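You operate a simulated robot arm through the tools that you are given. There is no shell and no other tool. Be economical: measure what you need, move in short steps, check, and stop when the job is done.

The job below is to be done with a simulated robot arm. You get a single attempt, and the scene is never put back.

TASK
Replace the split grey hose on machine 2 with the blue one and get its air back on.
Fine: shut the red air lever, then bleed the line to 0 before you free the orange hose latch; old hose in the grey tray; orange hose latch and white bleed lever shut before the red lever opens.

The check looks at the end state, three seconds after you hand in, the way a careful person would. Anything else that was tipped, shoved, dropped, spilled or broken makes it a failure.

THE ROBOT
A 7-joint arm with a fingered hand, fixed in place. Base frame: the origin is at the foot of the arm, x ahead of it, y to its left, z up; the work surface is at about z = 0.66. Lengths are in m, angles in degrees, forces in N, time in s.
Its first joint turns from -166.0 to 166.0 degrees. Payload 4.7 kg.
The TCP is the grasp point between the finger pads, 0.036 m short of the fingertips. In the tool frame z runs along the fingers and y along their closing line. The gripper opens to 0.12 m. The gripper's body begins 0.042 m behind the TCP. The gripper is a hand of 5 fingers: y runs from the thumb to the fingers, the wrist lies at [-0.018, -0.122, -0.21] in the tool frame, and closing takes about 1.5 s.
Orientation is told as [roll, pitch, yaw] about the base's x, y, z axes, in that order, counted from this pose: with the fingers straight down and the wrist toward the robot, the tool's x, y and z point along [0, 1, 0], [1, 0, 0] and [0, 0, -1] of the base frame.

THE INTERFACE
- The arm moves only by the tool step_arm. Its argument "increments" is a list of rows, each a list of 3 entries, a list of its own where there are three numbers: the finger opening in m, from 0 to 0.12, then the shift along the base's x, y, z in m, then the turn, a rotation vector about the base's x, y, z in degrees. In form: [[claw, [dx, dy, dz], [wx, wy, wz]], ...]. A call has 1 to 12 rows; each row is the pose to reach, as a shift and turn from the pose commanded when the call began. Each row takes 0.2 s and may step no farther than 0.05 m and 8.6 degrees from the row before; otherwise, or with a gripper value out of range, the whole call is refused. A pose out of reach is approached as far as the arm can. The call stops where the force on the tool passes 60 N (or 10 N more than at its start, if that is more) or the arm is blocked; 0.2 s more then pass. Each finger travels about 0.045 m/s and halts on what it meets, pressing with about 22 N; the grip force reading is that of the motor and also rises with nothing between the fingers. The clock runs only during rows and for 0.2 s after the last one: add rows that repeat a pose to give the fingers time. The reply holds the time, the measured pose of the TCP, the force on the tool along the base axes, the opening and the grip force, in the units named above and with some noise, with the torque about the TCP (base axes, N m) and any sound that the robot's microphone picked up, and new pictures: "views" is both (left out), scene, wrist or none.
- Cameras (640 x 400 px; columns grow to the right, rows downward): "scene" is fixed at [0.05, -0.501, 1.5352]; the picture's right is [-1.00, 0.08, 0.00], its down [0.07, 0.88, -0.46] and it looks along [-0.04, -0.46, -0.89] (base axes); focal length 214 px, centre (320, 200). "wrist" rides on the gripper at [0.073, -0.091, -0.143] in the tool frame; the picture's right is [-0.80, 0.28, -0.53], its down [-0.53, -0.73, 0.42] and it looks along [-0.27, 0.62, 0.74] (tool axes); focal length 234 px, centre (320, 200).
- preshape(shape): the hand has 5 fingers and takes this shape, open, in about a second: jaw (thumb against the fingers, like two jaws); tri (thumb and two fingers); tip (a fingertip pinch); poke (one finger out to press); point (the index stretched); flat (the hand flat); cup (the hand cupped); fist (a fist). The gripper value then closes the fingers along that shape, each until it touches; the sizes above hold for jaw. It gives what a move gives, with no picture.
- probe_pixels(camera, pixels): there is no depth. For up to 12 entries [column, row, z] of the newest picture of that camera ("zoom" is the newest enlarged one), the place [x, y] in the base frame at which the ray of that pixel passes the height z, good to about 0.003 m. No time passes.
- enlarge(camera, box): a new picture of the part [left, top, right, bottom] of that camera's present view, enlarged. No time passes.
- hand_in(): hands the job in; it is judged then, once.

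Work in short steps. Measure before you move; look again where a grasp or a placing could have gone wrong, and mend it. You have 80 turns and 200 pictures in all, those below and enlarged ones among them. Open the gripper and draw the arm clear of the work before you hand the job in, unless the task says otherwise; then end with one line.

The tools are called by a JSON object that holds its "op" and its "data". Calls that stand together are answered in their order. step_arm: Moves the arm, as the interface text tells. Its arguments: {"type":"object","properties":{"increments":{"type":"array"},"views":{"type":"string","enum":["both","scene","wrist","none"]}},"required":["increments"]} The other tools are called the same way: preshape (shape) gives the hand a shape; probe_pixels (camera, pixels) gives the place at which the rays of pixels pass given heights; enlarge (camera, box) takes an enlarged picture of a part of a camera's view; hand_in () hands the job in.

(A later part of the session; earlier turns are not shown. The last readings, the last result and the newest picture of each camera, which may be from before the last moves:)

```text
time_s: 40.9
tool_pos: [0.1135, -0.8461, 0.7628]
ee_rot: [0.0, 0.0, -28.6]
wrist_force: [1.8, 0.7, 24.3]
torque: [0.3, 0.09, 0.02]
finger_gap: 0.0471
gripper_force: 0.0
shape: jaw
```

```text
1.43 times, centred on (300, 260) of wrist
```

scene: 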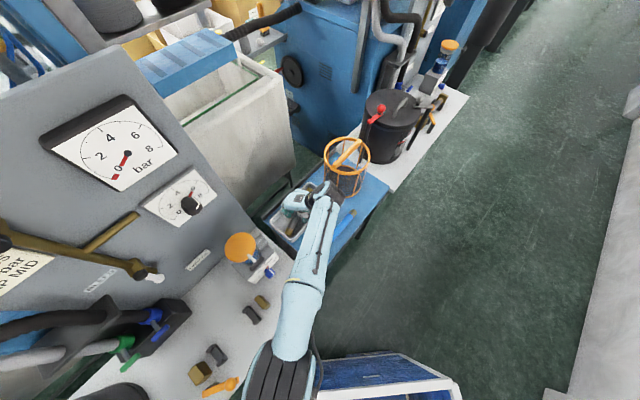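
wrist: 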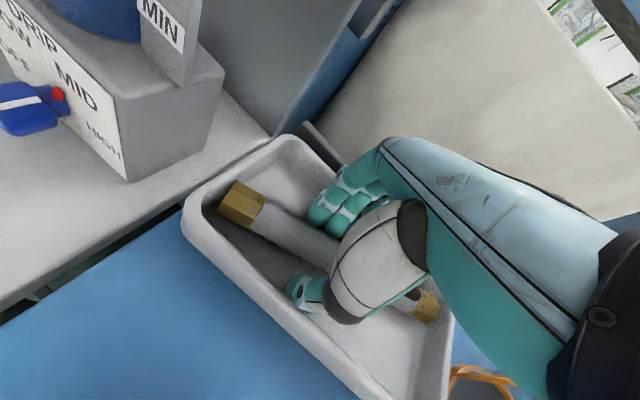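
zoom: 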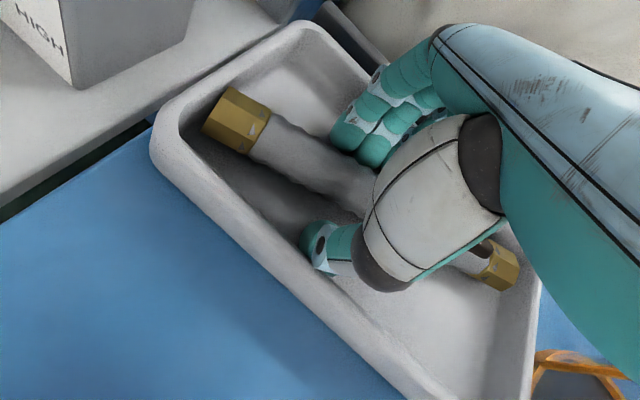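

The hose lies inside the tray. I lift straight up, then move toward the blue hose side for a view.

{"op": "step_arm", "data": {"increments": [[0.05, [0, 0, 0.03], [0, 0, 0]], [0.06, [0, 0, 0.07], [0, 0, 0]], [0.06, [0, 0, 0.11], [0, 0, 0]], [0.06, [0, 0.03, 0.14], [0, 0, -7]], [0.06, [-0.02, 0.07, 0.16], [0, 0, -14]], [0.06, [-0.04, 0.11, 0.17], [0, 0, -17]]]}}

{"op": "enlarge", "data": {"camera": "scene", "box": [250, 150, 380, 260]}}

```text
time_s: 42.3
tool_pos: [0.0762, -0.7367, 0.9305]
ee_rot: [0.1, 0.0, -45.6]
wrist_force: [0.7, 0.3, -1.6]
torque: [0.02, 0.0, 0.0]
finger_gap: 0.0566
gripper_force: 0.0
shape: jaw
```

scene: 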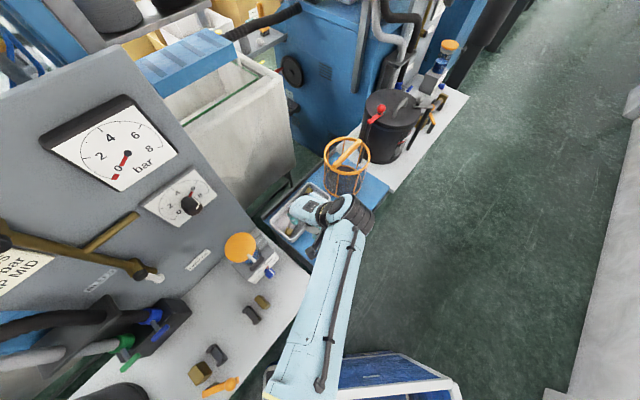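
wrist: 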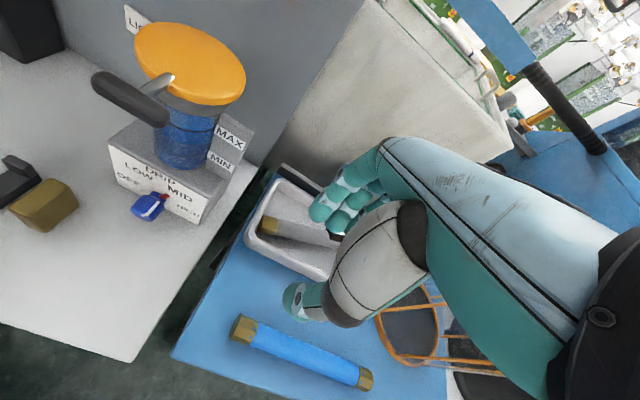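

```text
3.64 times, centred on (315, 205) of scene
```

zoom: 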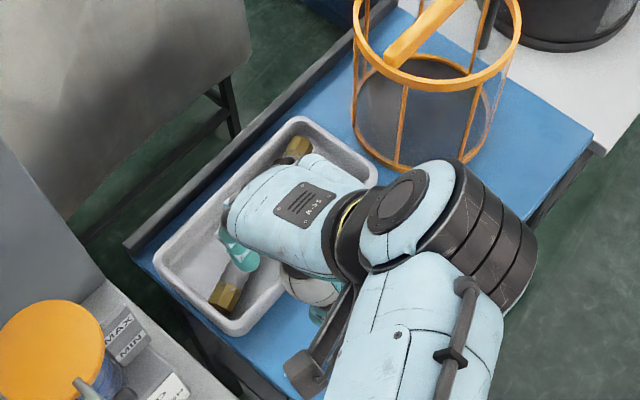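

Both ends of the old hose are inside the tray. Now I triangulate the blue hose: wrist ends (238,330),(370,380); scene ends (319,251),(357,209).

{"op": "probe_pixels", "data": {"camera": "wrist", "pixels": [[242, 329, 0.69], [242, 329, 0.72], [366, 377, 0.69], [366, 377, 0.72], [305, 353, 0.69], [305, 353, 0.72]]}}

{"op": "probe_pixels", "data": {"camera": "scene", "pixels": [[321.5, 249, 0.69], [321.5, 249, 0.72], [354.5, 211.5, 0.69], [354.5, 211.5, 0.72], [338, 230, 0.69], [338, 230, 0.72]]}}

{"op": "enlarge", "data": {"camera": "wrist", "box": [200, 280, 400, 400]}}

```text
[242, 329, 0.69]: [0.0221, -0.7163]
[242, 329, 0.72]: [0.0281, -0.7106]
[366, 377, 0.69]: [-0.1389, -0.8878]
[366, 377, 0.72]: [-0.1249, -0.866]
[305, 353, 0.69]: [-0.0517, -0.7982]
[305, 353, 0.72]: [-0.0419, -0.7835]
```

```text
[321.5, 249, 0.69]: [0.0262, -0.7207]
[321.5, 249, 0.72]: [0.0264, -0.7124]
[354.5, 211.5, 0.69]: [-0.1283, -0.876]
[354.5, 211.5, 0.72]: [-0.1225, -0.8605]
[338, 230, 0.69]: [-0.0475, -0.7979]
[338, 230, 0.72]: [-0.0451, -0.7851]
```

```text
3.20 times, centred on (300, 340) of wrist
```

zoom: 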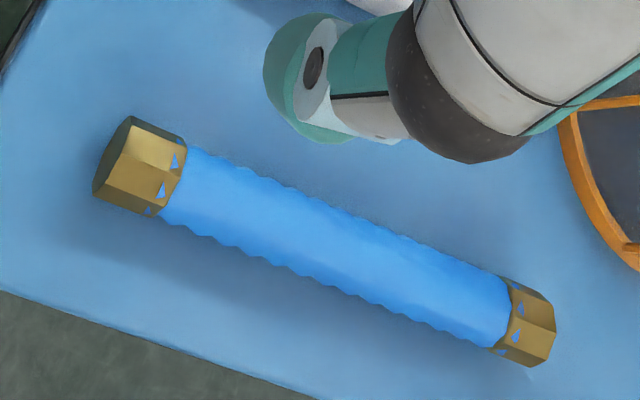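

Blue hose axis: (0.0265,-0.7135)→(-0.126,-0.866), 45°, top ≈0.712. I go above TCP (-0.032,-0.773) and lower to 0.76 first.

{"op": "step_arm", "data": {"increments": [[0.06, [-0.036, -0.012, -0.02], [0, 0, 0]], [0.06, [-0.072, -0.024, -0.04], [0, 0, 0]], [0.06, [-0.108, -0.036, -0.06], [0, 0, 0.5]], [0.06, [-0.108, -0.036, -0.105], [0, 0, 0.5]], [0.06, [-0.108, -0.036, -0.15], [0, 0, 0.5]], [0.06, [-0.108, -0.036, -0.17], [0, 0, 0.5]]]}}

{"op": "enlarge", "data": {"camera": "wrist", "box": [180, 160, 500, 400]}}

```text
time_s: 43.7
tool_pos: [-0.0337, -0.7732, 0.7612]
ee_rot: [-0.1, 0.0, -45.3]
wrist_force: [-0.1, -0.9, 0.8]
torque: [0.0, -0.02, 0.0]
finger_gap: 0.0569
gripper_force: 0.1
shape: jaw
```

scene: 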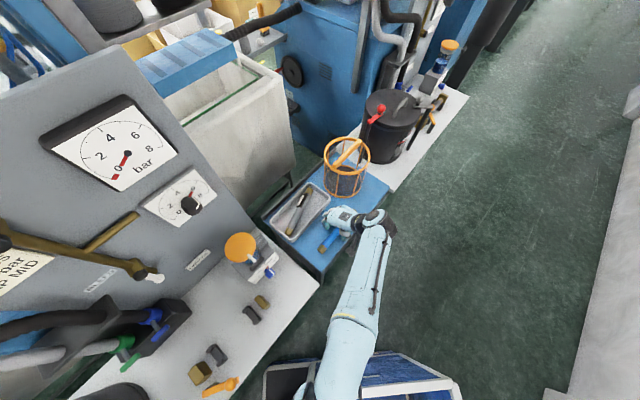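
wrist: 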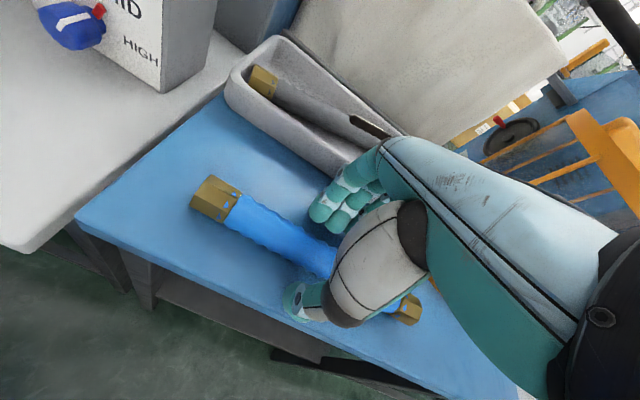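

```text
1.67 times, centred on (340, 280) of wrist
```

zoom: 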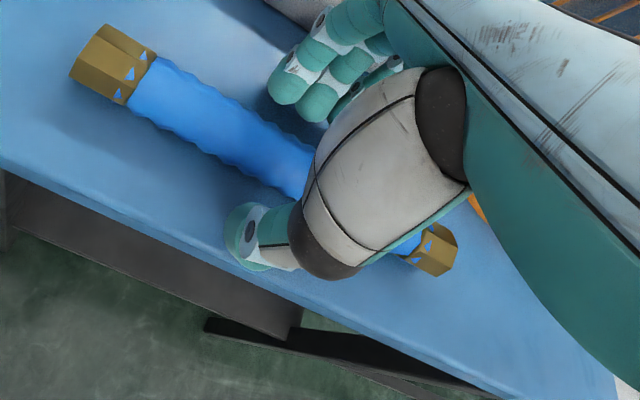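

Hose is between thumb and fingers; no contact. I lower to ~0.737 with fingers open and check force.

{"op": "step_arm", "data": {"increments": [[0.06, [0, 0, -0.01], [0, 0, 0]], [0.06, [0, 0, -0.018], [0, 0, 0]], [0.06, [0, 0, -0.025], [0, 0, 0]]], "views": "none"}}

```text
time_s: 44.4
tool_pos: [-0.0355, -0.779, 0.7572]
ee_rot: [-1.1, -0.6, -45.2]
wrist_force: [-0.2, 1.8, 11.4]
torque: [0.53, 0.27, -0.1]
finger_gap: 0.0585
gripper_force: 0.1
shape: jaw
stopped in row 3: the force on the tool passed its limit at 67 N (the readings are from after the stop); the commanded pose is now the measured one
```

The fingertips meet the table at TCP z≈0.757, so this table is at ~0.72. I relieve by 4 mm, straighten the 1° tilt, and close.

{"op": "step_arm", "data": {"increments": [[0.06, [0.002, 0.006, 0.004], [1.2, -0.35, 0]], [0.03, [0.002, 0.006, 0.004], [1.2, -0.35, 0]], [0, [0.002, 0.006, 0.004], [1.2, -0.35, 0]], [0, [0.002, 0.006, 0.004], [1.2, -0.35, 0]], [0, [0.002, 0.006, 0.004], [1.2, -0.35, 0]], [0, [0.002, 0.006, 0.004], [1.2, -0.35, 0]]], "views": "wrist"}}

```text
time_s: 45.8
tool_pos: [-0.0328, -0.7726, 0.7587]
ee_rot: [0.3, 0.0, -45.2]
wrist_force: [-0.2, 0.3, 3.2]
torque: [-0.05, 0.03, 0.05]
finger_gap: 0.0281
gripper_force: 22.1
shape: tri
```

wrist: 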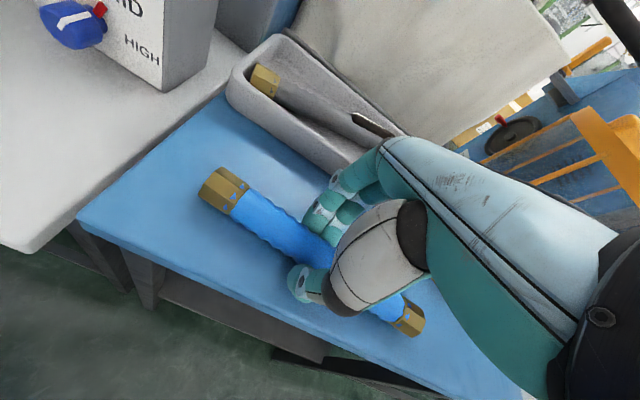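

Gripped (gap 0.028). I lift and look at how the hose hangs.

{"op": "step_arm", "data": {"increments": [[0, [0, 0, 0.02], [0, 0, 0]], [0, [0, 0, 0.05], [0, 0, 0]], [0, [0, 0, 0.09], [0, 0, 0]], [0, [0, 0, 0.13], [0, 0, 0]], [0, [0.0, 0.03, 0.16], [0, 0, 0]], [0, [0.015, 0.06, 0.19], [0, 0, 0]]]}}

{"op": "enlarge", "data": {"camera": "scene", "box": [250, 150, 400, 290]}}

```text
time_s: 47.2
tool_pos: [-0.0202, -0.7135, 0.9467]
ee_rot: [0.3, 0.2, -45.3]
wrist_force: [-0.4, 0.7, -2.5]
torque: [0.04, -0.04, 0.01]
finger_gap: 0.0274
gripper_force: 21.5
shape: tri
```

scene: 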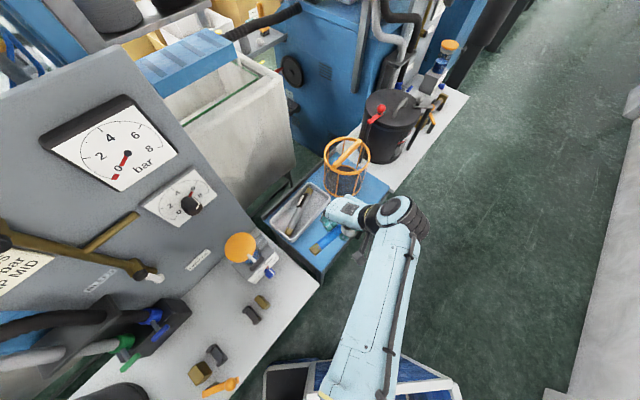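
wrist: 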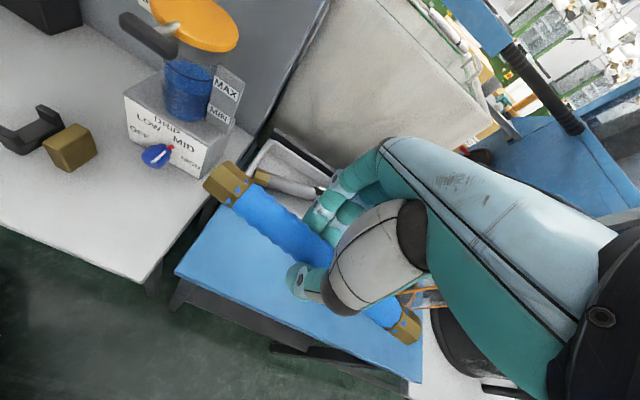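

```text
2.86 times, centred on (325, 220) of scene
```

zoom: 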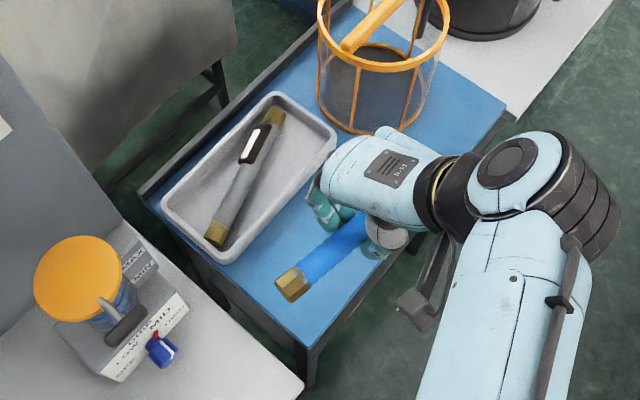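

The old hose lies fully within the tray. Now I study the empty cradles from the scene camera.

{"op": "enlarge", "data": {"camera": "scene", "box": [180, 280, 290, 400]}}

{"op": "step_arm", "data": {"increments": [[0, [0.0, 0.045, 0.01], [0, 0, 0]], [0, [0.005, 0.09, 0.02], [0, 0, 0]], [0, [0.03, 0.13, 0.02], [0, 0, 0]], [0, [0.06, 0.165, 0.02], [0, 0, 0]], [0, [0.095, 0.195, 0.02], [0, 0, 0]], [0, [0.13, 0.215, 0.02], [0, 0, 0]], [0, [0.17, 0.23, 0.02], [0, 0, 0]], [0, [0.21, 0.24, 0.02], [0, 0, 0]]]}}

```text
3.33 times, centred on (235, 340) of scene
```

zoom: 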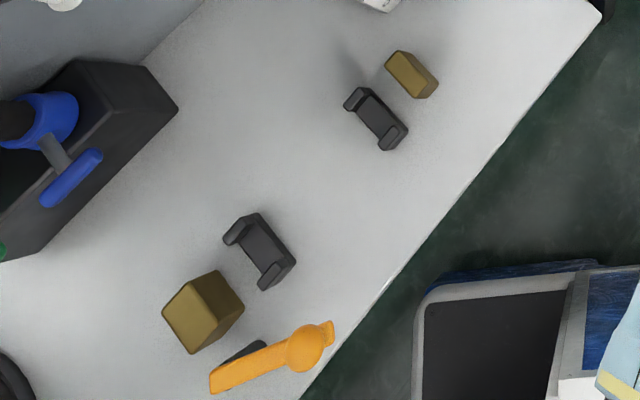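

```text
time_s: 49.0
tool_pos: [0.1907, -0.4714, 0.9663]
ee_rot: [0.2, 0.0, -45.3]
wrist_force: [-0.2, 0.1, -1.4]
torque: [-0.01, -0.04, 0.04]
finger_gap: 0.0274
gripper_force: 22.2
shape: tri
```

scene: 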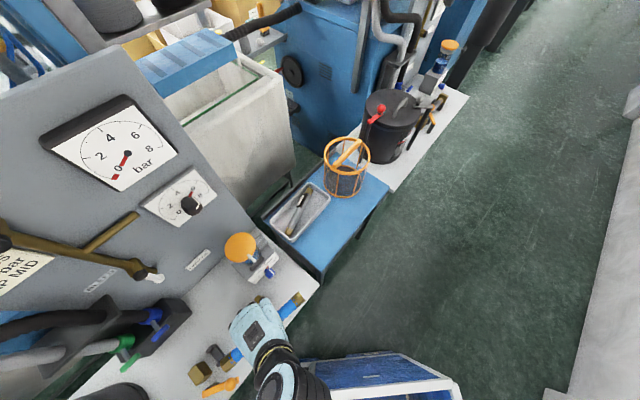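
wrist: 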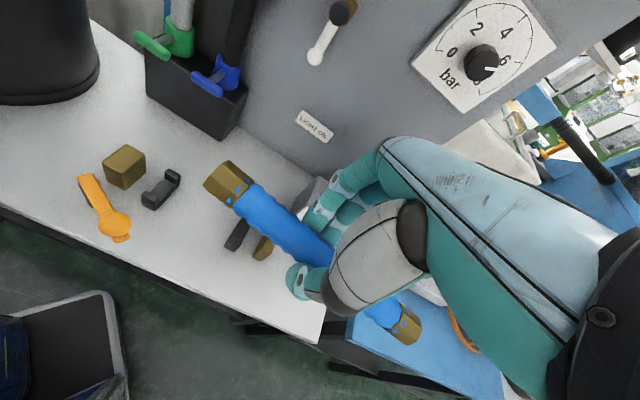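

I triangulate the cradle prongs: left cradle in wrist at ~(161,188), scene (217,355); right cradle scene (251.5,315).

{"op": "enlarge", "data": {"camera": "wrist", "box": [80, 120, 300, 280]}}

{"op": "probe_pixels", "data": {"camera": "scene", "pixels": [[211.9, 348.4, 0.67], [211.9, 348.4, 0.7], [223, 361.6, 0.67], [223, 361.6, 0.7], [246.1, 309.1, 0.67], [246.1, 309.1, 0.7], [256.6, 321.4, 0.67], [256.6, 321.4, 0.7]]}}

```text
2.50 times, centred on (190, 200) of wrist
```

zoom: 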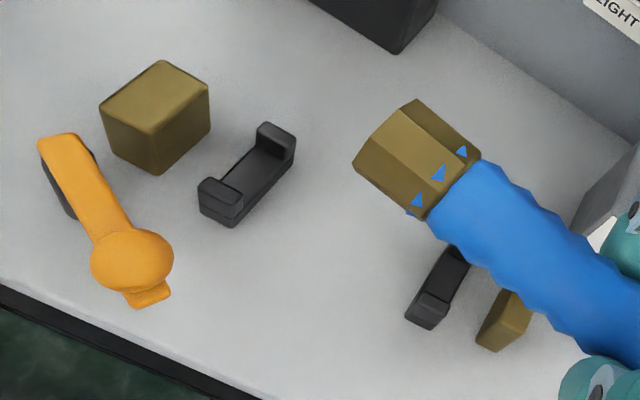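

```text
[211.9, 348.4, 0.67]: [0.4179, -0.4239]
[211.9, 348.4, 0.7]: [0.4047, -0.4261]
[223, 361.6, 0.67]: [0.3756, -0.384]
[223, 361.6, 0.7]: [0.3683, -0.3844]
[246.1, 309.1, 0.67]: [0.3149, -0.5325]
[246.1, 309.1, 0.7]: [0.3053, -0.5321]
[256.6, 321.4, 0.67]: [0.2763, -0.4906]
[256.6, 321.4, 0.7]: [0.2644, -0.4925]
```

I cross-check with wrist pixels of the prong tops.

{"op": "probe_pixels", "data": {"camera": "wrist", "pixels": [[172.8, 173.2, 0.67], [172.8, 173.2, 0.7], [150, 196, 0.67], [150, 196, 0.7], [234, 242, 0.67], [234, 242, 0.7]]}}

```text
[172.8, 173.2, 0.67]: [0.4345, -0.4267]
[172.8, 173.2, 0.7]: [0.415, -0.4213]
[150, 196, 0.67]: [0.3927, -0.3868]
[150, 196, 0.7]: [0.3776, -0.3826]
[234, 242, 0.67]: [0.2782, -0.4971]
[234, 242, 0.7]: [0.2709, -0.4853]
```

Fixture axis: left cradle (0.3915,-0.4035), right (0.287,-0.511), centre (0.339,-0.457). I check the held hose's ends now in both cameras (z≈0.94).

{"op": "enlarge", "data": {"camera": "scene", "box": [210, 270, 320, 390]}}

{"op": "probe_pixels", "data": {"camera": "wrist", "pixels": [[212, 175, 0.94], [416, 338, 0.94], [212, 175, 0.95], [416, 338, 0.95]]}}

```text
3.33 times, centred on (265, 330) of scene
```

zoom: 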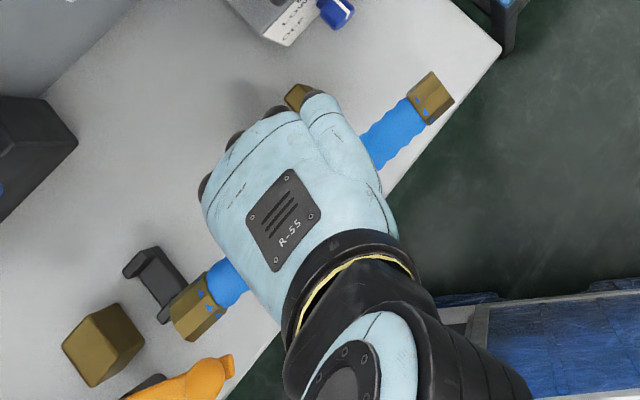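

```text
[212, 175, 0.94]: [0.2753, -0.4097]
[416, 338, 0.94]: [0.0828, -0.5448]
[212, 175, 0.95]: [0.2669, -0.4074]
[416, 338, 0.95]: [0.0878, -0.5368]
```

I probe the scene pixels of the hose's outer ends.

{"op": "probe_pixels", "data": {"camera": "scene", "pixels": [[224.5, 367, 0.94], [303, 296, 0.94], [224.5, 367, 0.95], [303, 296, 0.95]]}}

```text
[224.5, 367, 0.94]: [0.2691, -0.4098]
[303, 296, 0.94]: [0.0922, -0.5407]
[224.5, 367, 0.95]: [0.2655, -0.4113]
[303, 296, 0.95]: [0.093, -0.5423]
```

Both cameras agree: the held hose lies at 36.5° (8° off), centre (0.179,-0.4745). I compensate with +9° yaw and go to TCP (0.3505,-0.452) above the cradles.

{"op": "step_arm", "data": {"increments": [[0, [0.04, 0.005, 0], [0, 0, 4.5]], [0, [0.08, 0.01, 0], [0, 0, 9]], [0, [0.12, 0.015, -0.02], [0, 0, 9]], [0, [0.16, 0.0194, -0.04], [0, 0, 9]], [0, [0.16, 0.0194, -0.085], [0, 0, 9]], [0, [0.16, 0.0194, -0.13], [0, 0, 9]], [0, [0.16, 0.0194, -0.17], [0, 0, 9]]]}}

{"op": "enlarge", "data": {"camera": "scene", "box": [180, 280, 290, 400]}}

{"op": "enlarge", "data": {"camera": "wrist", "box": [120, 120, 480, 400]}}

```text
time_s: 50.6
tool_pos: [0.3519, -0.4531, 0.7981]
ee_rot: [0.1, 0.1, -36.3]
wrist_force: [-0.2, 0.7, -0.9]
torque: [-0.03, -0.03, -0.03]
finger_gap: 0.0272
gripper_force: 21.6
shape: tri
```

scene: 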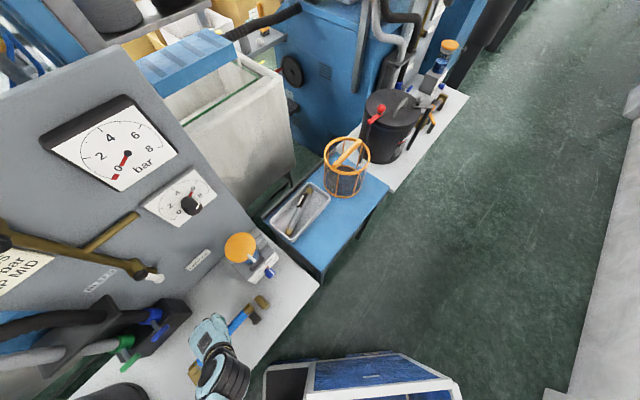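
wrist: 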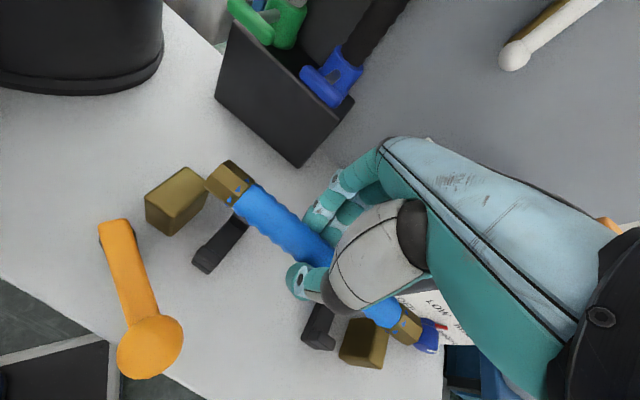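

```text
3.33 times, centred on (235, 340) of scene
```

zoom: 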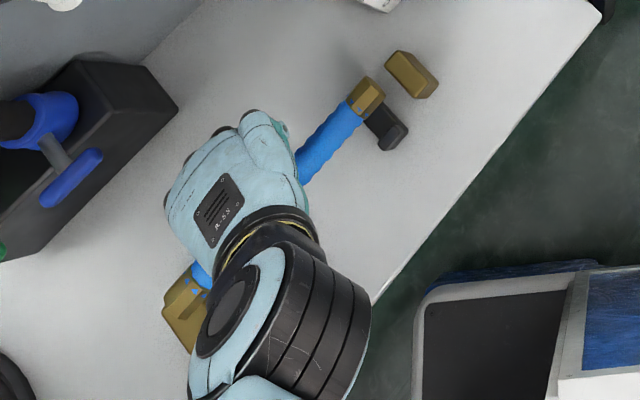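

```text
1.43 times, centred on (300, 260) of wrist
```

zoom: 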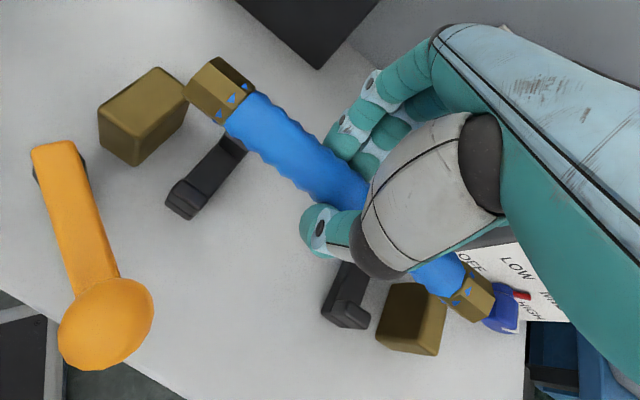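

I triangulate the hose tips here (z≈0.775) to compare with the fixture axis.

{"op": "probe_pixels", "data": {"camera": "scene", "pixels": [[250.5, 304, 0.775], [250.5, 304, 0.785], [195, 366, 0.775], [195, 366, 0.785], [246, 311, 0.775]]}}

{"op": "probe_pixels", "data": {"camera": "wrist", "pixels": [[412, 332, 0.775], [412, 332, 0.785], [213, 180, 0.775], [213, 180, 0.785], [265, 217, 0.775], [265, 217, 0.785]]}}

```text
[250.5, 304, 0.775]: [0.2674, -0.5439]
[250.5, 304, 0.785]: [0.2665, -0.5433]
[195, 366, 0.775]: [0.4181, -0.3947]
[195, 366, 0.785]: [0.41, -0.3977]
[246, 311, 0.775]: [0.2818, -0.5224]
```

```text
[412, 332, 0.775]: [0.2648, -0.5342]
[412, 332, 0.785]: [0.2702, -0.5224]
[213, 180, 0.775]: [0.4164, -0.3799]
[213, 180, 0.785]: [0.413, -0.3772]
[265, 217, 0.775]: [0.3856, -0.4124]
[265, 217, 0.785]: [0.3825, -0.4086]
```

Hose centre (0.341,-0.4625), axis 45.4° — 5 mm too far back. I correct and lower to just above the cradle.

{"op": "step_arm", "data": {"increments": [[0, [-0.003, 0.005, 0], [0, 0, 0]], [0, [-0.003, 0.005, -0.03], [0, 0, 0]], [0, [-0.003, 0.005, -0.055], [0, 0, 0]]]}}

{"op": "enlarge", "data": {"camera": "wrist", "box": [120, 120, 480, 400]}}

{"op": "enlarge", "data": {"camera": "scene", "box": [180, 280, 290, 400]}}

```text
time_s: 51.4
tool_pos: [0.3481, -0.4475, 0.7433]
ee_rot: [0.2, 0.1, -36.4]
wrist_force: [-0.6, 0.1, -1.1]
torque: [0.02, -0.02, 0.0]
finger_gap: 0.0274
gripper_force: 21.8
shape: tri
```

scene: 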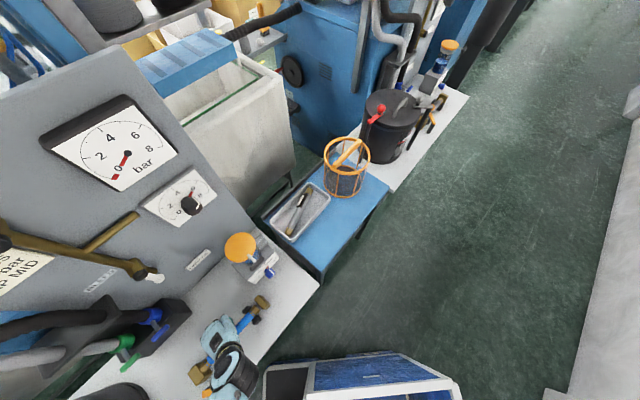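
wrist: 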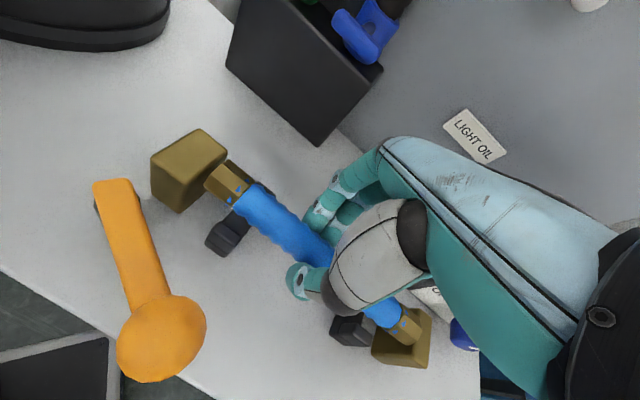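

```text
1.43 times, centred on (300, 260) of wrist
```

zoom: 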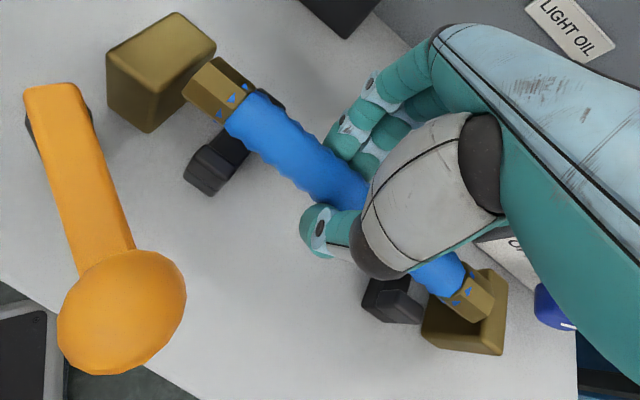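

```text
3.33 times, centred on (235, 340) of scene
```

zoom: 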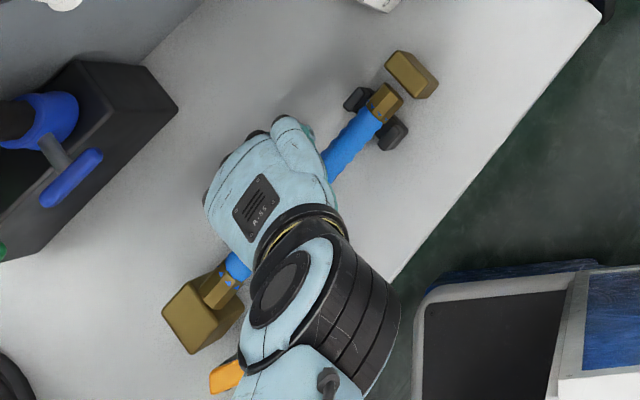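

The right end is centred between its prongs in the scene view. I lower into the cradles in small steps.

{"op": "step_arm", "data": {"increments": [[0, [0, 0, -0.012], [0, 0, 0]], [0, [0, 0, -0.022], [0, 0, 0]], [0, [0, 0, -0.03], [0, 0, 0]]]}}

{"op": "enlarge", "data": {"camera": "wrist", "box": [120, 120, 480, 400]}}

{"op": "enlarge", "data": {"camera": "scene", "box": [225, 280, 285, 340]}}

```text
time_s: 52.2
tool_pos: [0.3484, -0.4477, 0.7151]
ee_rot: [-0.1, -0.1, -36.2]
wrist_force: [0.3, 6.0, 20.2]
torque: [0.16, 0.03, 0.09]
finger_gap: 0.0278
gripper_force: 21.9
shape: tri
```

scene: 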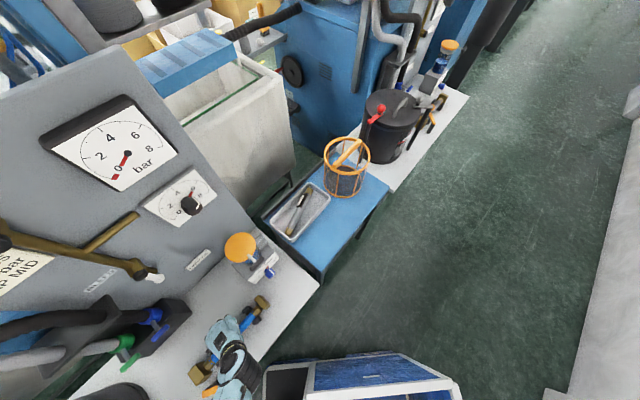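
wrist: 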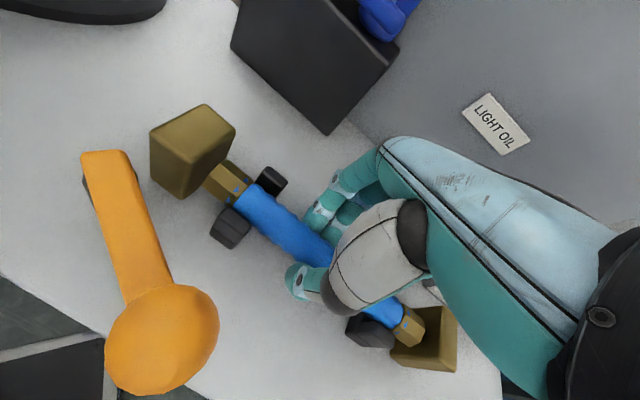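

```text
1.43 times, centred on (300, 260) of wrist
```

zoom: 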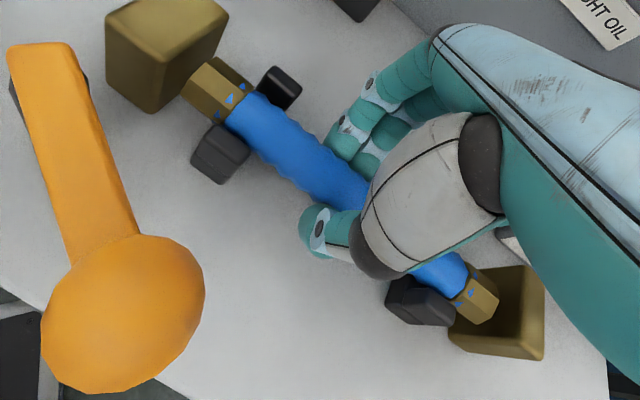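

```text
6.67 times, centred on (255, 310) of scene
```

zoom: 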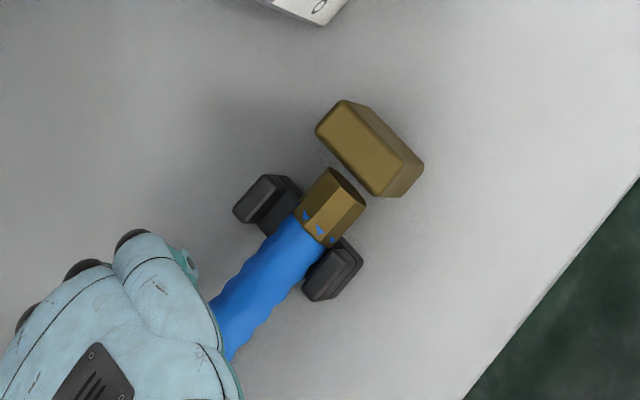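

Hose is between prongs with 20 N contact. I press 4 mm further to see if it seats, then compare.

{"op": "step_arm", "data": {"increments": [[0, [0, 0, -0.003], [0, 0, 0]], [0, [0, 0, -0.005], [0, 0, 0]]], "views": "none"}}

{"op": "enlarge", "data": {"camera": "scene", "box": [225, 280, 285, 340]}}

```text
time_s: 52.8
tool_pos: [0.3485, -0.4458, 0.7063]
ee_rot: [0.4, 0.2, -36.3]
wrist_force: [-0.5, -0.4, 0.7]
torque: [-0.09, 0.01, 0.04]
finger_gap: 0.0267
gripper_force: 22.3
shape: tri
```

```text
6.67 times, centred on (255, 310) of scene
```

zoom: 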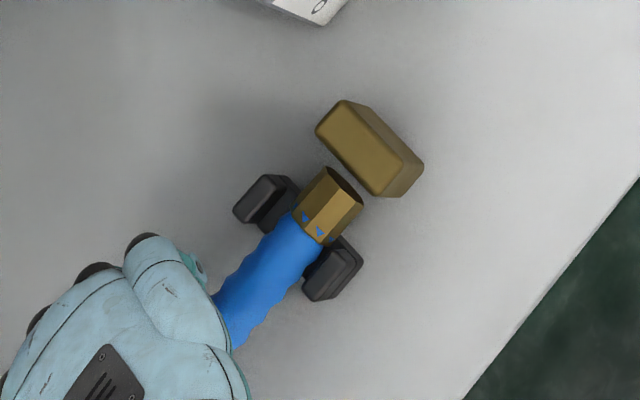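

It slipped in (force back to 0, z=0.706). I release and lift clear.

{"op": "step_arm", "data": {"increments": [[0.03, [0, 0, 0], [0, 0, 0]], [0.06, [0, 0, 0], [0, 0, 0]], [0.07, [0, 0, 0.002], [0, 0, 0]], [0.07, [0, 0, 0.002], [0, 0, 0]], [0.07, [0, 0, 0.03], [0, 0, 0]], [0.07, [0, 0, 0.07], [0, 0, 0]], [0.07, [-0.005, -0.01, 0.11], [0, 0, 0]], [0.07, [-0.015, -0.035, 0.15], [0, 0, 0]], [0.07, [-0.025, -0.05, 0.19], [0, 0, 0]]]}}

{"op": "enlarge", "data": {"camera": "wrist", "box": [100, 180, 340, 400]}}

{"op": "enlarge", "data": {"camera": "scene", "box": [180, 280, 290, 400]}}

```text
time_s: 54.8
tool_pos: [0.325, -0.4974, 0.8983]
ee_rot: [0.2, 0.2, -36.3]
wrist_force: [1.0, -0.6, 0.0]
torque: [-0.02, 0.01, 0.0]
finger_gap: 0.066
gripper_force: 0.0
shape: jaw
```

scene: 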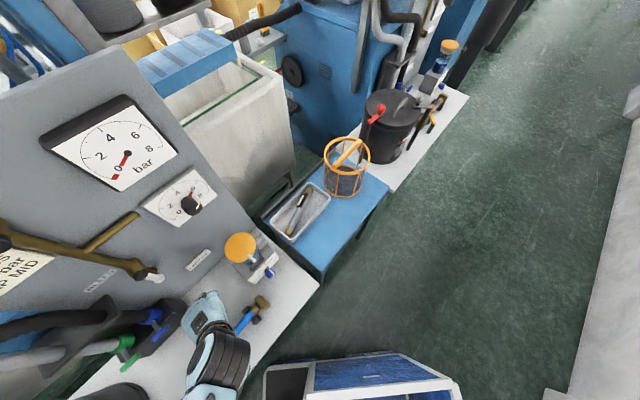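
wrist: 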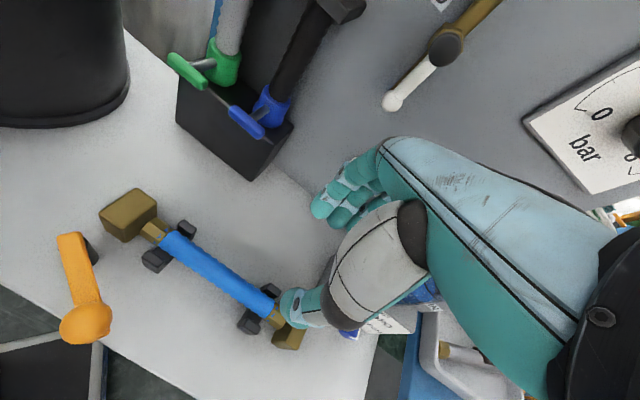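

```text
1.82 times, centred on (220, 290) of wrist
```

zoom: 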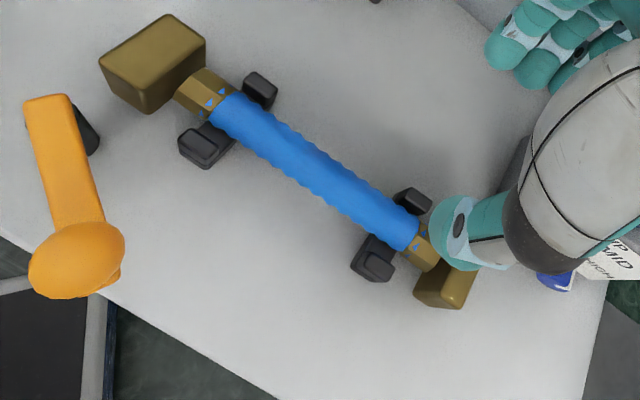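

```text
3.33 times, centred on (235, 340) of scene
```

zoom: 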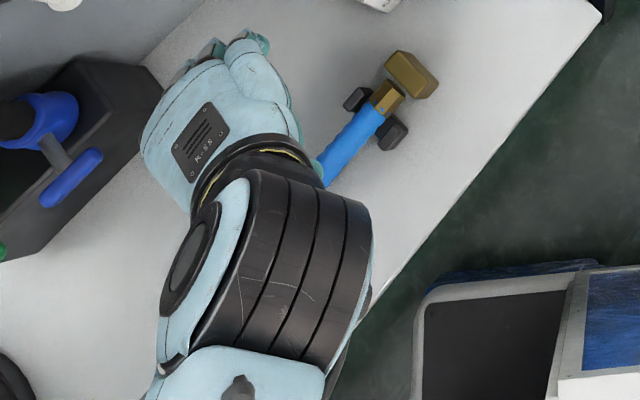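

The blue hose is seated in both cradles between the blocks. Next, the latch: I locate its knob (wrist ≈(87,320), scene hidden) to grip it and swing it back.

{"op": "probe_pixels", "data": {"camera": "wrist", "pixels": [[87, 320, 0.75], [87, 320, 0.74], [72, 243, 0.74]]}}

{"op": "step_arm", "data": {"increments": [[0.07, [0.005, 0.03, 0.0], [0, 0, 0]], [0.07, [0.005, 0.06, 0.0], [0, 0, 0]], [0.07, [0.002, 0.09, 0.0], [0, 0, 0]], [0.07, [0.0, 0.12, -0.01], [0, 0, 0]], [0.07, [0.0, 0.145, -0.02], [0, 0, 0]], [0.07, [0.0, 0.154, -0.04], [0, 0, 0]]]}}

```text
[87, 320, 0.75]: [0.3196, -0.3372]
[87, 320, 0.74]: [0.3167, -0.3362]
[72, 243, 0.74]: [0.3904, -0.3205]
```

```text
time_s: 56.2
tool_pos: [0.3244, -0.3431, 0.8578]
ee_rot: [0.1, 0.1, -36.2]
wrist_force: [0.3, -0.1, 0.4]
torque: [0.02, 0.0, 0.01]
finger_gap: 0.0662
gripper_force: 0.1
shape: jaw
```

scene: 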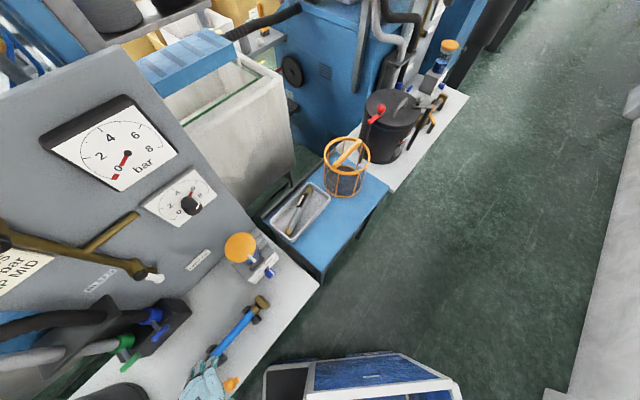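
wrist: 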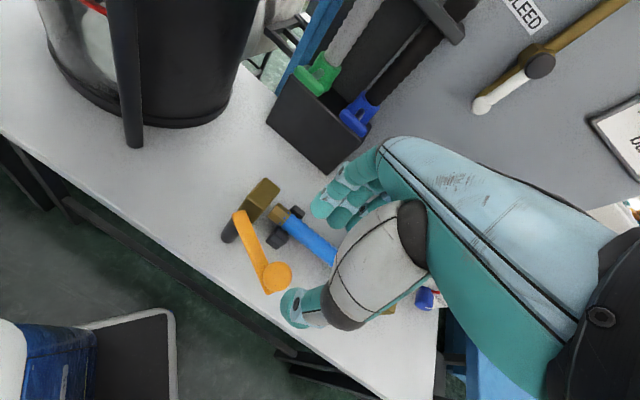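

Knob at (278,275) lies under the grasp point. I descend to z≈0.768 around it with a 4 mm correction.

{"op": "step_arm", "data": {"increments": [[0.07, [-0.004, 0.005, -0.03], [0, 0, 0]], [0.07, [-0.004, 0.005, -0.06], [0, 0, 0]], [0.07, [-0.004, 0.005, -0.08], [0, 0, 0]]], "views": "wrist"}}

```text
time_s: 57.0
tool_pos: [0.3192, -0.3374, 0.7785]
ee_rot: [0.0, 0.2, -36.3]
wrist_force: [-0.9, 0.2, -0.8]
torque: [-0.01, 0.02, -0.01]
finger_gap: 0.0662
gripper_force: 0.1
shape: jaw
```

wrist: 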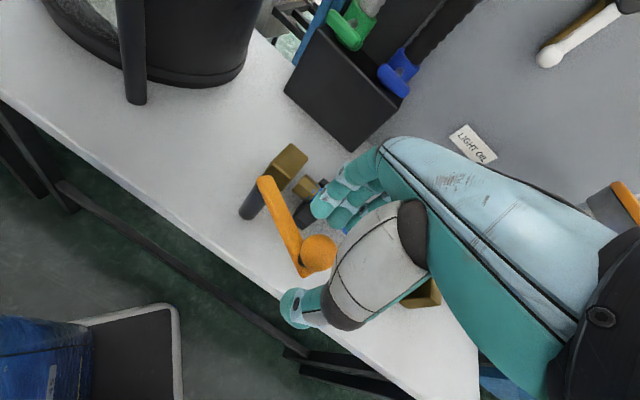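

The knob is between thumb and fingers. I close on it, then swing it along its arc back over the hose end.

{"op": "step_arm", "data": {"increments": [[0.05, [0, 0, -0.008], [0, 0, 0]], [0, [0, 0, -0.008], [0, 0, 0]], [0, [0, 0, -0.008], [0, 0, 0]], [0, [0, 0, -0.008], [0, 0, 0]], [0, [0.003, -0.012, -0.008], [0, 0, 0]], [0, [0.008, -0.025, -0.008], [0, 0, 0]], [0, [0.017, -0.036, -0.008], [0, 0, 0]], [0, [0.027, -0.045, -0.008], [0, 0, 0]]], "views": "wrist"}}

```text
time_s: 58.8
tool_pos: [0.3476, -0.3821, 0.769]
ee_rot: [0.3, 0.4, -36.2]
wrist_force: [6.2, 18.9, -20.3]
torque: [0.46, -0.13, 0.44]
finger_gap: 0.0156
gripper_force: 21.8
shape: jaw
```

wrist: 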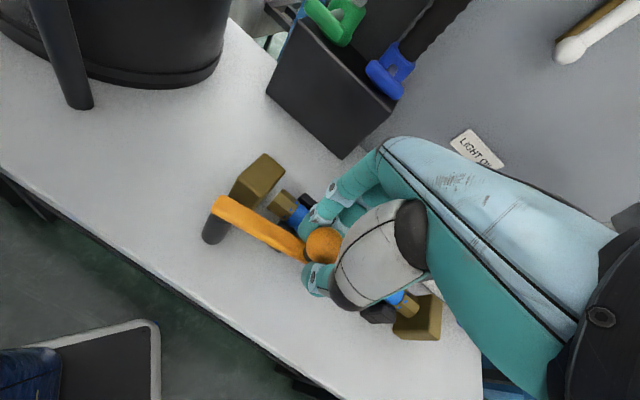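

The latch is following (knob at (322,243)). I continue the arc, easing z down 2 mm.

{"op": "step_arm", "data": {"increments": [[0, [0.011, -0.007, -0.002], [0, 0, 0]], [0, [0.023, -0.013, -0.002], [0, 0, 0]], [0, [0.036, -0.016, -0.002], [0, 0, 0]], [0, [0.048, -0.017, -0.002], [0, 0, 0]]], "views": "wrist"}}

```text
time_s: 59.8
tool_pos: [0.3946, -0.4007, 0.7678]
ee_rot: [0.1, 0.1, -36.4]
wrist_force: [-4.3, -2.5, -17.0]
torque: [0.07, -0.03, 0.3]
finger_gap: 0.0146
gripper_force: 22.0
shape: jaw
```

wrist: 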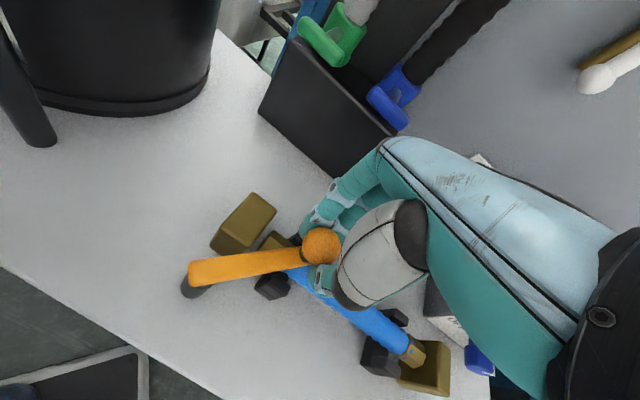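

Almost at closed. I push +x 6–8 mm to its stop, then open and rise.

{"op": "step_arm", "data": {"increments": [[0, [0.005, 0, 0], [0, 0, 0]], [0, [0.009, 0, 0], [0, 0, 0]]], "views": "none"}}

{"op": "step_arm", "data": {"increments": [[0.03, [-0.003, 0, 0], [0, 0, 0]], [0.06, [-0.004, 0, 0], [0, 0, 0]], [0.07, [-0.004, 0, 0], [0, 0, 0]], [0.07, [-0.004, 0, 0], [0, 0, 0]], [0.07, [-0.004, 0, 0.03], [0, 0, 0]], [0.07, [-0.004, 0, 0.07], [0, 0, 0]], [0.07, [-0.02, -0.03, 0.1], [0, 0, 0]], [0.07, [-0.04, -0.06, 0.13], [0, 0, 0]], [0.07, [-0.06, -0.09, 0.16], [0, 0, 0]]]}}

{"op": "enlarge", "data": {"camera": "wrist", "box": [100, 180, 340, 400]}}

```text
time_s: 60.4
tool_pos: [0.4041, -0.4008, 0.7683]
ee_rot: [0.1, 0.1, -36.3]
wrist_force: [-29.1, -6.5, -15.7]
torque: [-0.1, 0.39, 0.14]
finger_gap: 0.0151
gripper_force: 22.4
shape: jaw
```

```text
time_s: 62.4
tool_pos: [0.3455, -0.489, 0.9276]
ee_rot: [0.2, 0.1, -36.1]
wrist_force: [0.3, 0.5, 0.6]
torque: [0.01, 0.01, 0.0]
finger_gap: 0.0664
gripper_force: 0.1
shape: jaw
```

scene: 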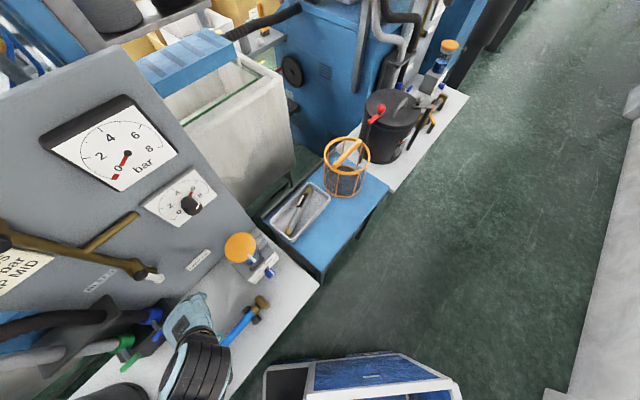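
wrist: 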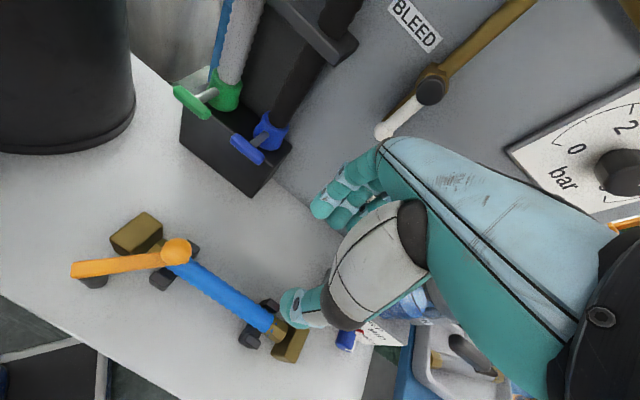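

```text
1.82 times, centred on (220, 290) of wrist
```

zoom: 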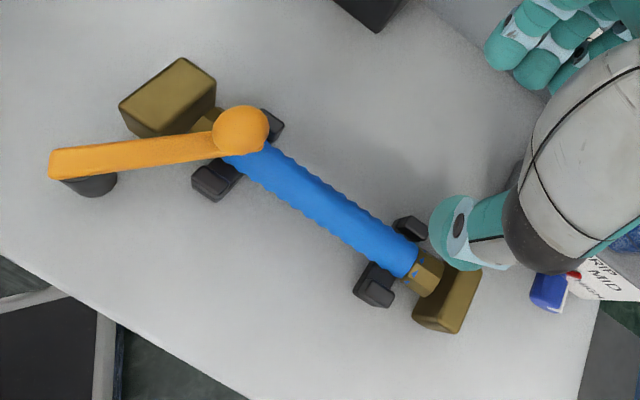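

Latch is back in its original closed place. Before shutting the bleed lever from its left side, I measure how close the black hose/bracket is, and the bleed ball.

{"op": "probe_pixels", "data": {"camera": "wrist", "pixels": [[297, 85, 0.75], [297, 85, 0.9], [357, 44, 0.85], [357, 44, 1.0], [382, 131, 0.92], [382, 131, 0.95], [272, 128, 0.75], [272, 128, 0.85]]}}

{"op": "probe_pixels", "data": {"camera": "scene", "pixels": [[135, 316, 0.75], [135, 316, 0.9], [122, 313, 0.85], [122, 313, 1.0], [158, 278, 0.92], [158, 278, 0.95], [152, 317, 0.75], [152, 317, 0.85]]}}

{"op": "enlarge", "data": {"camera": "scene", "box": [60, 250, 200, 360]}}

```text
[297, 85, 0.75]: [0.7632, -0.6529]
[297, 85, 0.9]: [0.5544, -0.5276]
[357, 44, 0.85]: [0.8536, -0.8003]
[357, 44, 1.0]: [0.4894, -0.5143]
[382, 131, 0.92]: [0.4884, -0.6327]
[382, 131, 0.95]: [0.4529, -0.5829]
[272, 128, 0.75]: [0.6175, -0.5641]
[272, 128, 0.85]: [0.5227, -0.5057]
```

```text
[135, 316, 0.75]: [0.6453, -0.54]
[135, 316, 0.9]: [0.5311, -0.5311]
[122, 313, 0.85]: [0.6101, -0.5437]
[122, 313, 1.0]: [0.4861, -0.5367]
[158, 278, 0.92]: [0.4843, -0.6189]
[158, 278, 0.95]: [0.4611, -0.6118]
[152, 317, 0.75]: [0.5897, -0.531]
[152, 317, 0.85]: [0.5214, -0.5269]
```

```text
3.64 times, centred on (130, 305) of scene
```

zoom: 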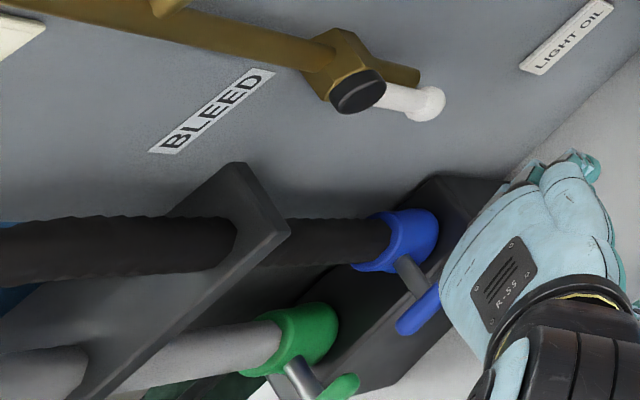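

Black hose stands at u≈-0.065, only ~7 cm left of the bleed lever: too narrow for the whole hand, so I'll use a stretched index finger. First I tilt the hand towards the panel again, then shape "point".

{"op": "step_arm", "data": {"increments": [[0.12, [0, 0, 0], [0, 0, -4.5]]], "views": "none"}}

{"op": "step_arm", "data": {"increments": [[0.12, [0.0, 0.0, 0.01], [-5.4, -6.3, 0]], [0.12, [0.0, 0.0, 0.02], [-10.8, -12.6, 0]], [0.12, [0.0, 0.0, 0.03], [-16.2, -18.9, 0]], [0.12, [0, 0, 0.04], [-21.6, -25.2, 0]], [0.12, [0, 0, 0.04], [-27, -31.5, 0]], [0.12, [0.0, 0.0, 0.04], [-32.4, -37.8, 0]], [0.12, [0.0, 0.0, 0.04], [-37.8, -44.1, 0]]], "views": "none"}}

{"op": "preshape", "data": {"shape": "point"}}

{"op": "enlarge", "data": {"camera": "wrist", "box": [0, 0, 640, 400]}}

{"op": "enlarge", "data": {"camera": "scene", "box": [100, 230, 300, 400]}}

```text
time_s: 62.8
tool_pos: [0.345, -0.4895, 0.9278]
ee_rot: [0.3, 0.1, -40.7]
wrist_force: [0.0, -0.4, 0.0]
torque: [0.03, -0.01, 0.0]
finger_gap: 0.1008
gripper_force: 0.1
shape: jaw
```

```text
time_s: 64.4
tool_pos: [0.3435, -0.4902, 0.9694]
ee_rot: [0.3, -58.2, -40.8]
wrist_force: [0.0, 0.4, 0.7]
torque: [0.03, 0.03, -0.01]
finger_gap: 0.1144
gripper_force: 0.0
shape: jaw
```

```text
time_s: 65.3
tool_pos: [0.3439, -0.4901, 0.9692]
ee_rot: [0.6, -57.9, -40.8]
wrist_force: [0.6, -0.2, 0.3]
torque: [0.0, -0.02, 0.01]
finger_gap: 0.1142
gripper_force: 0.0
shape: point
```

```text
1.00 times, centred on (320, 200) of wrist (not enlarged: the box is as wide or as high as the picture)
```

zoom: 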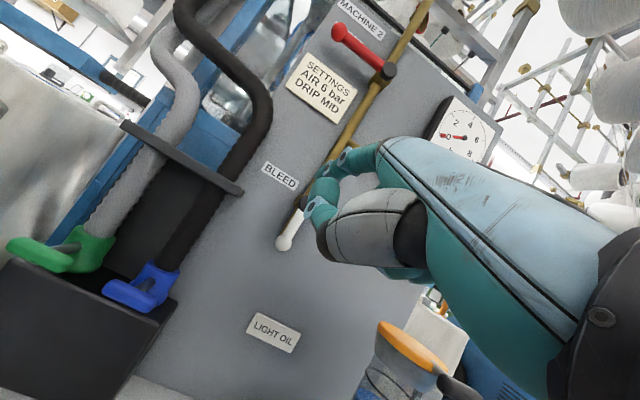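

```text
2.35 times, centred on (200, 315) of scene
```

zoom: 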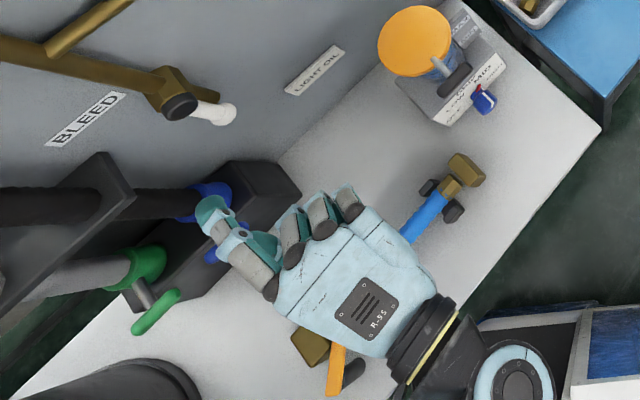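

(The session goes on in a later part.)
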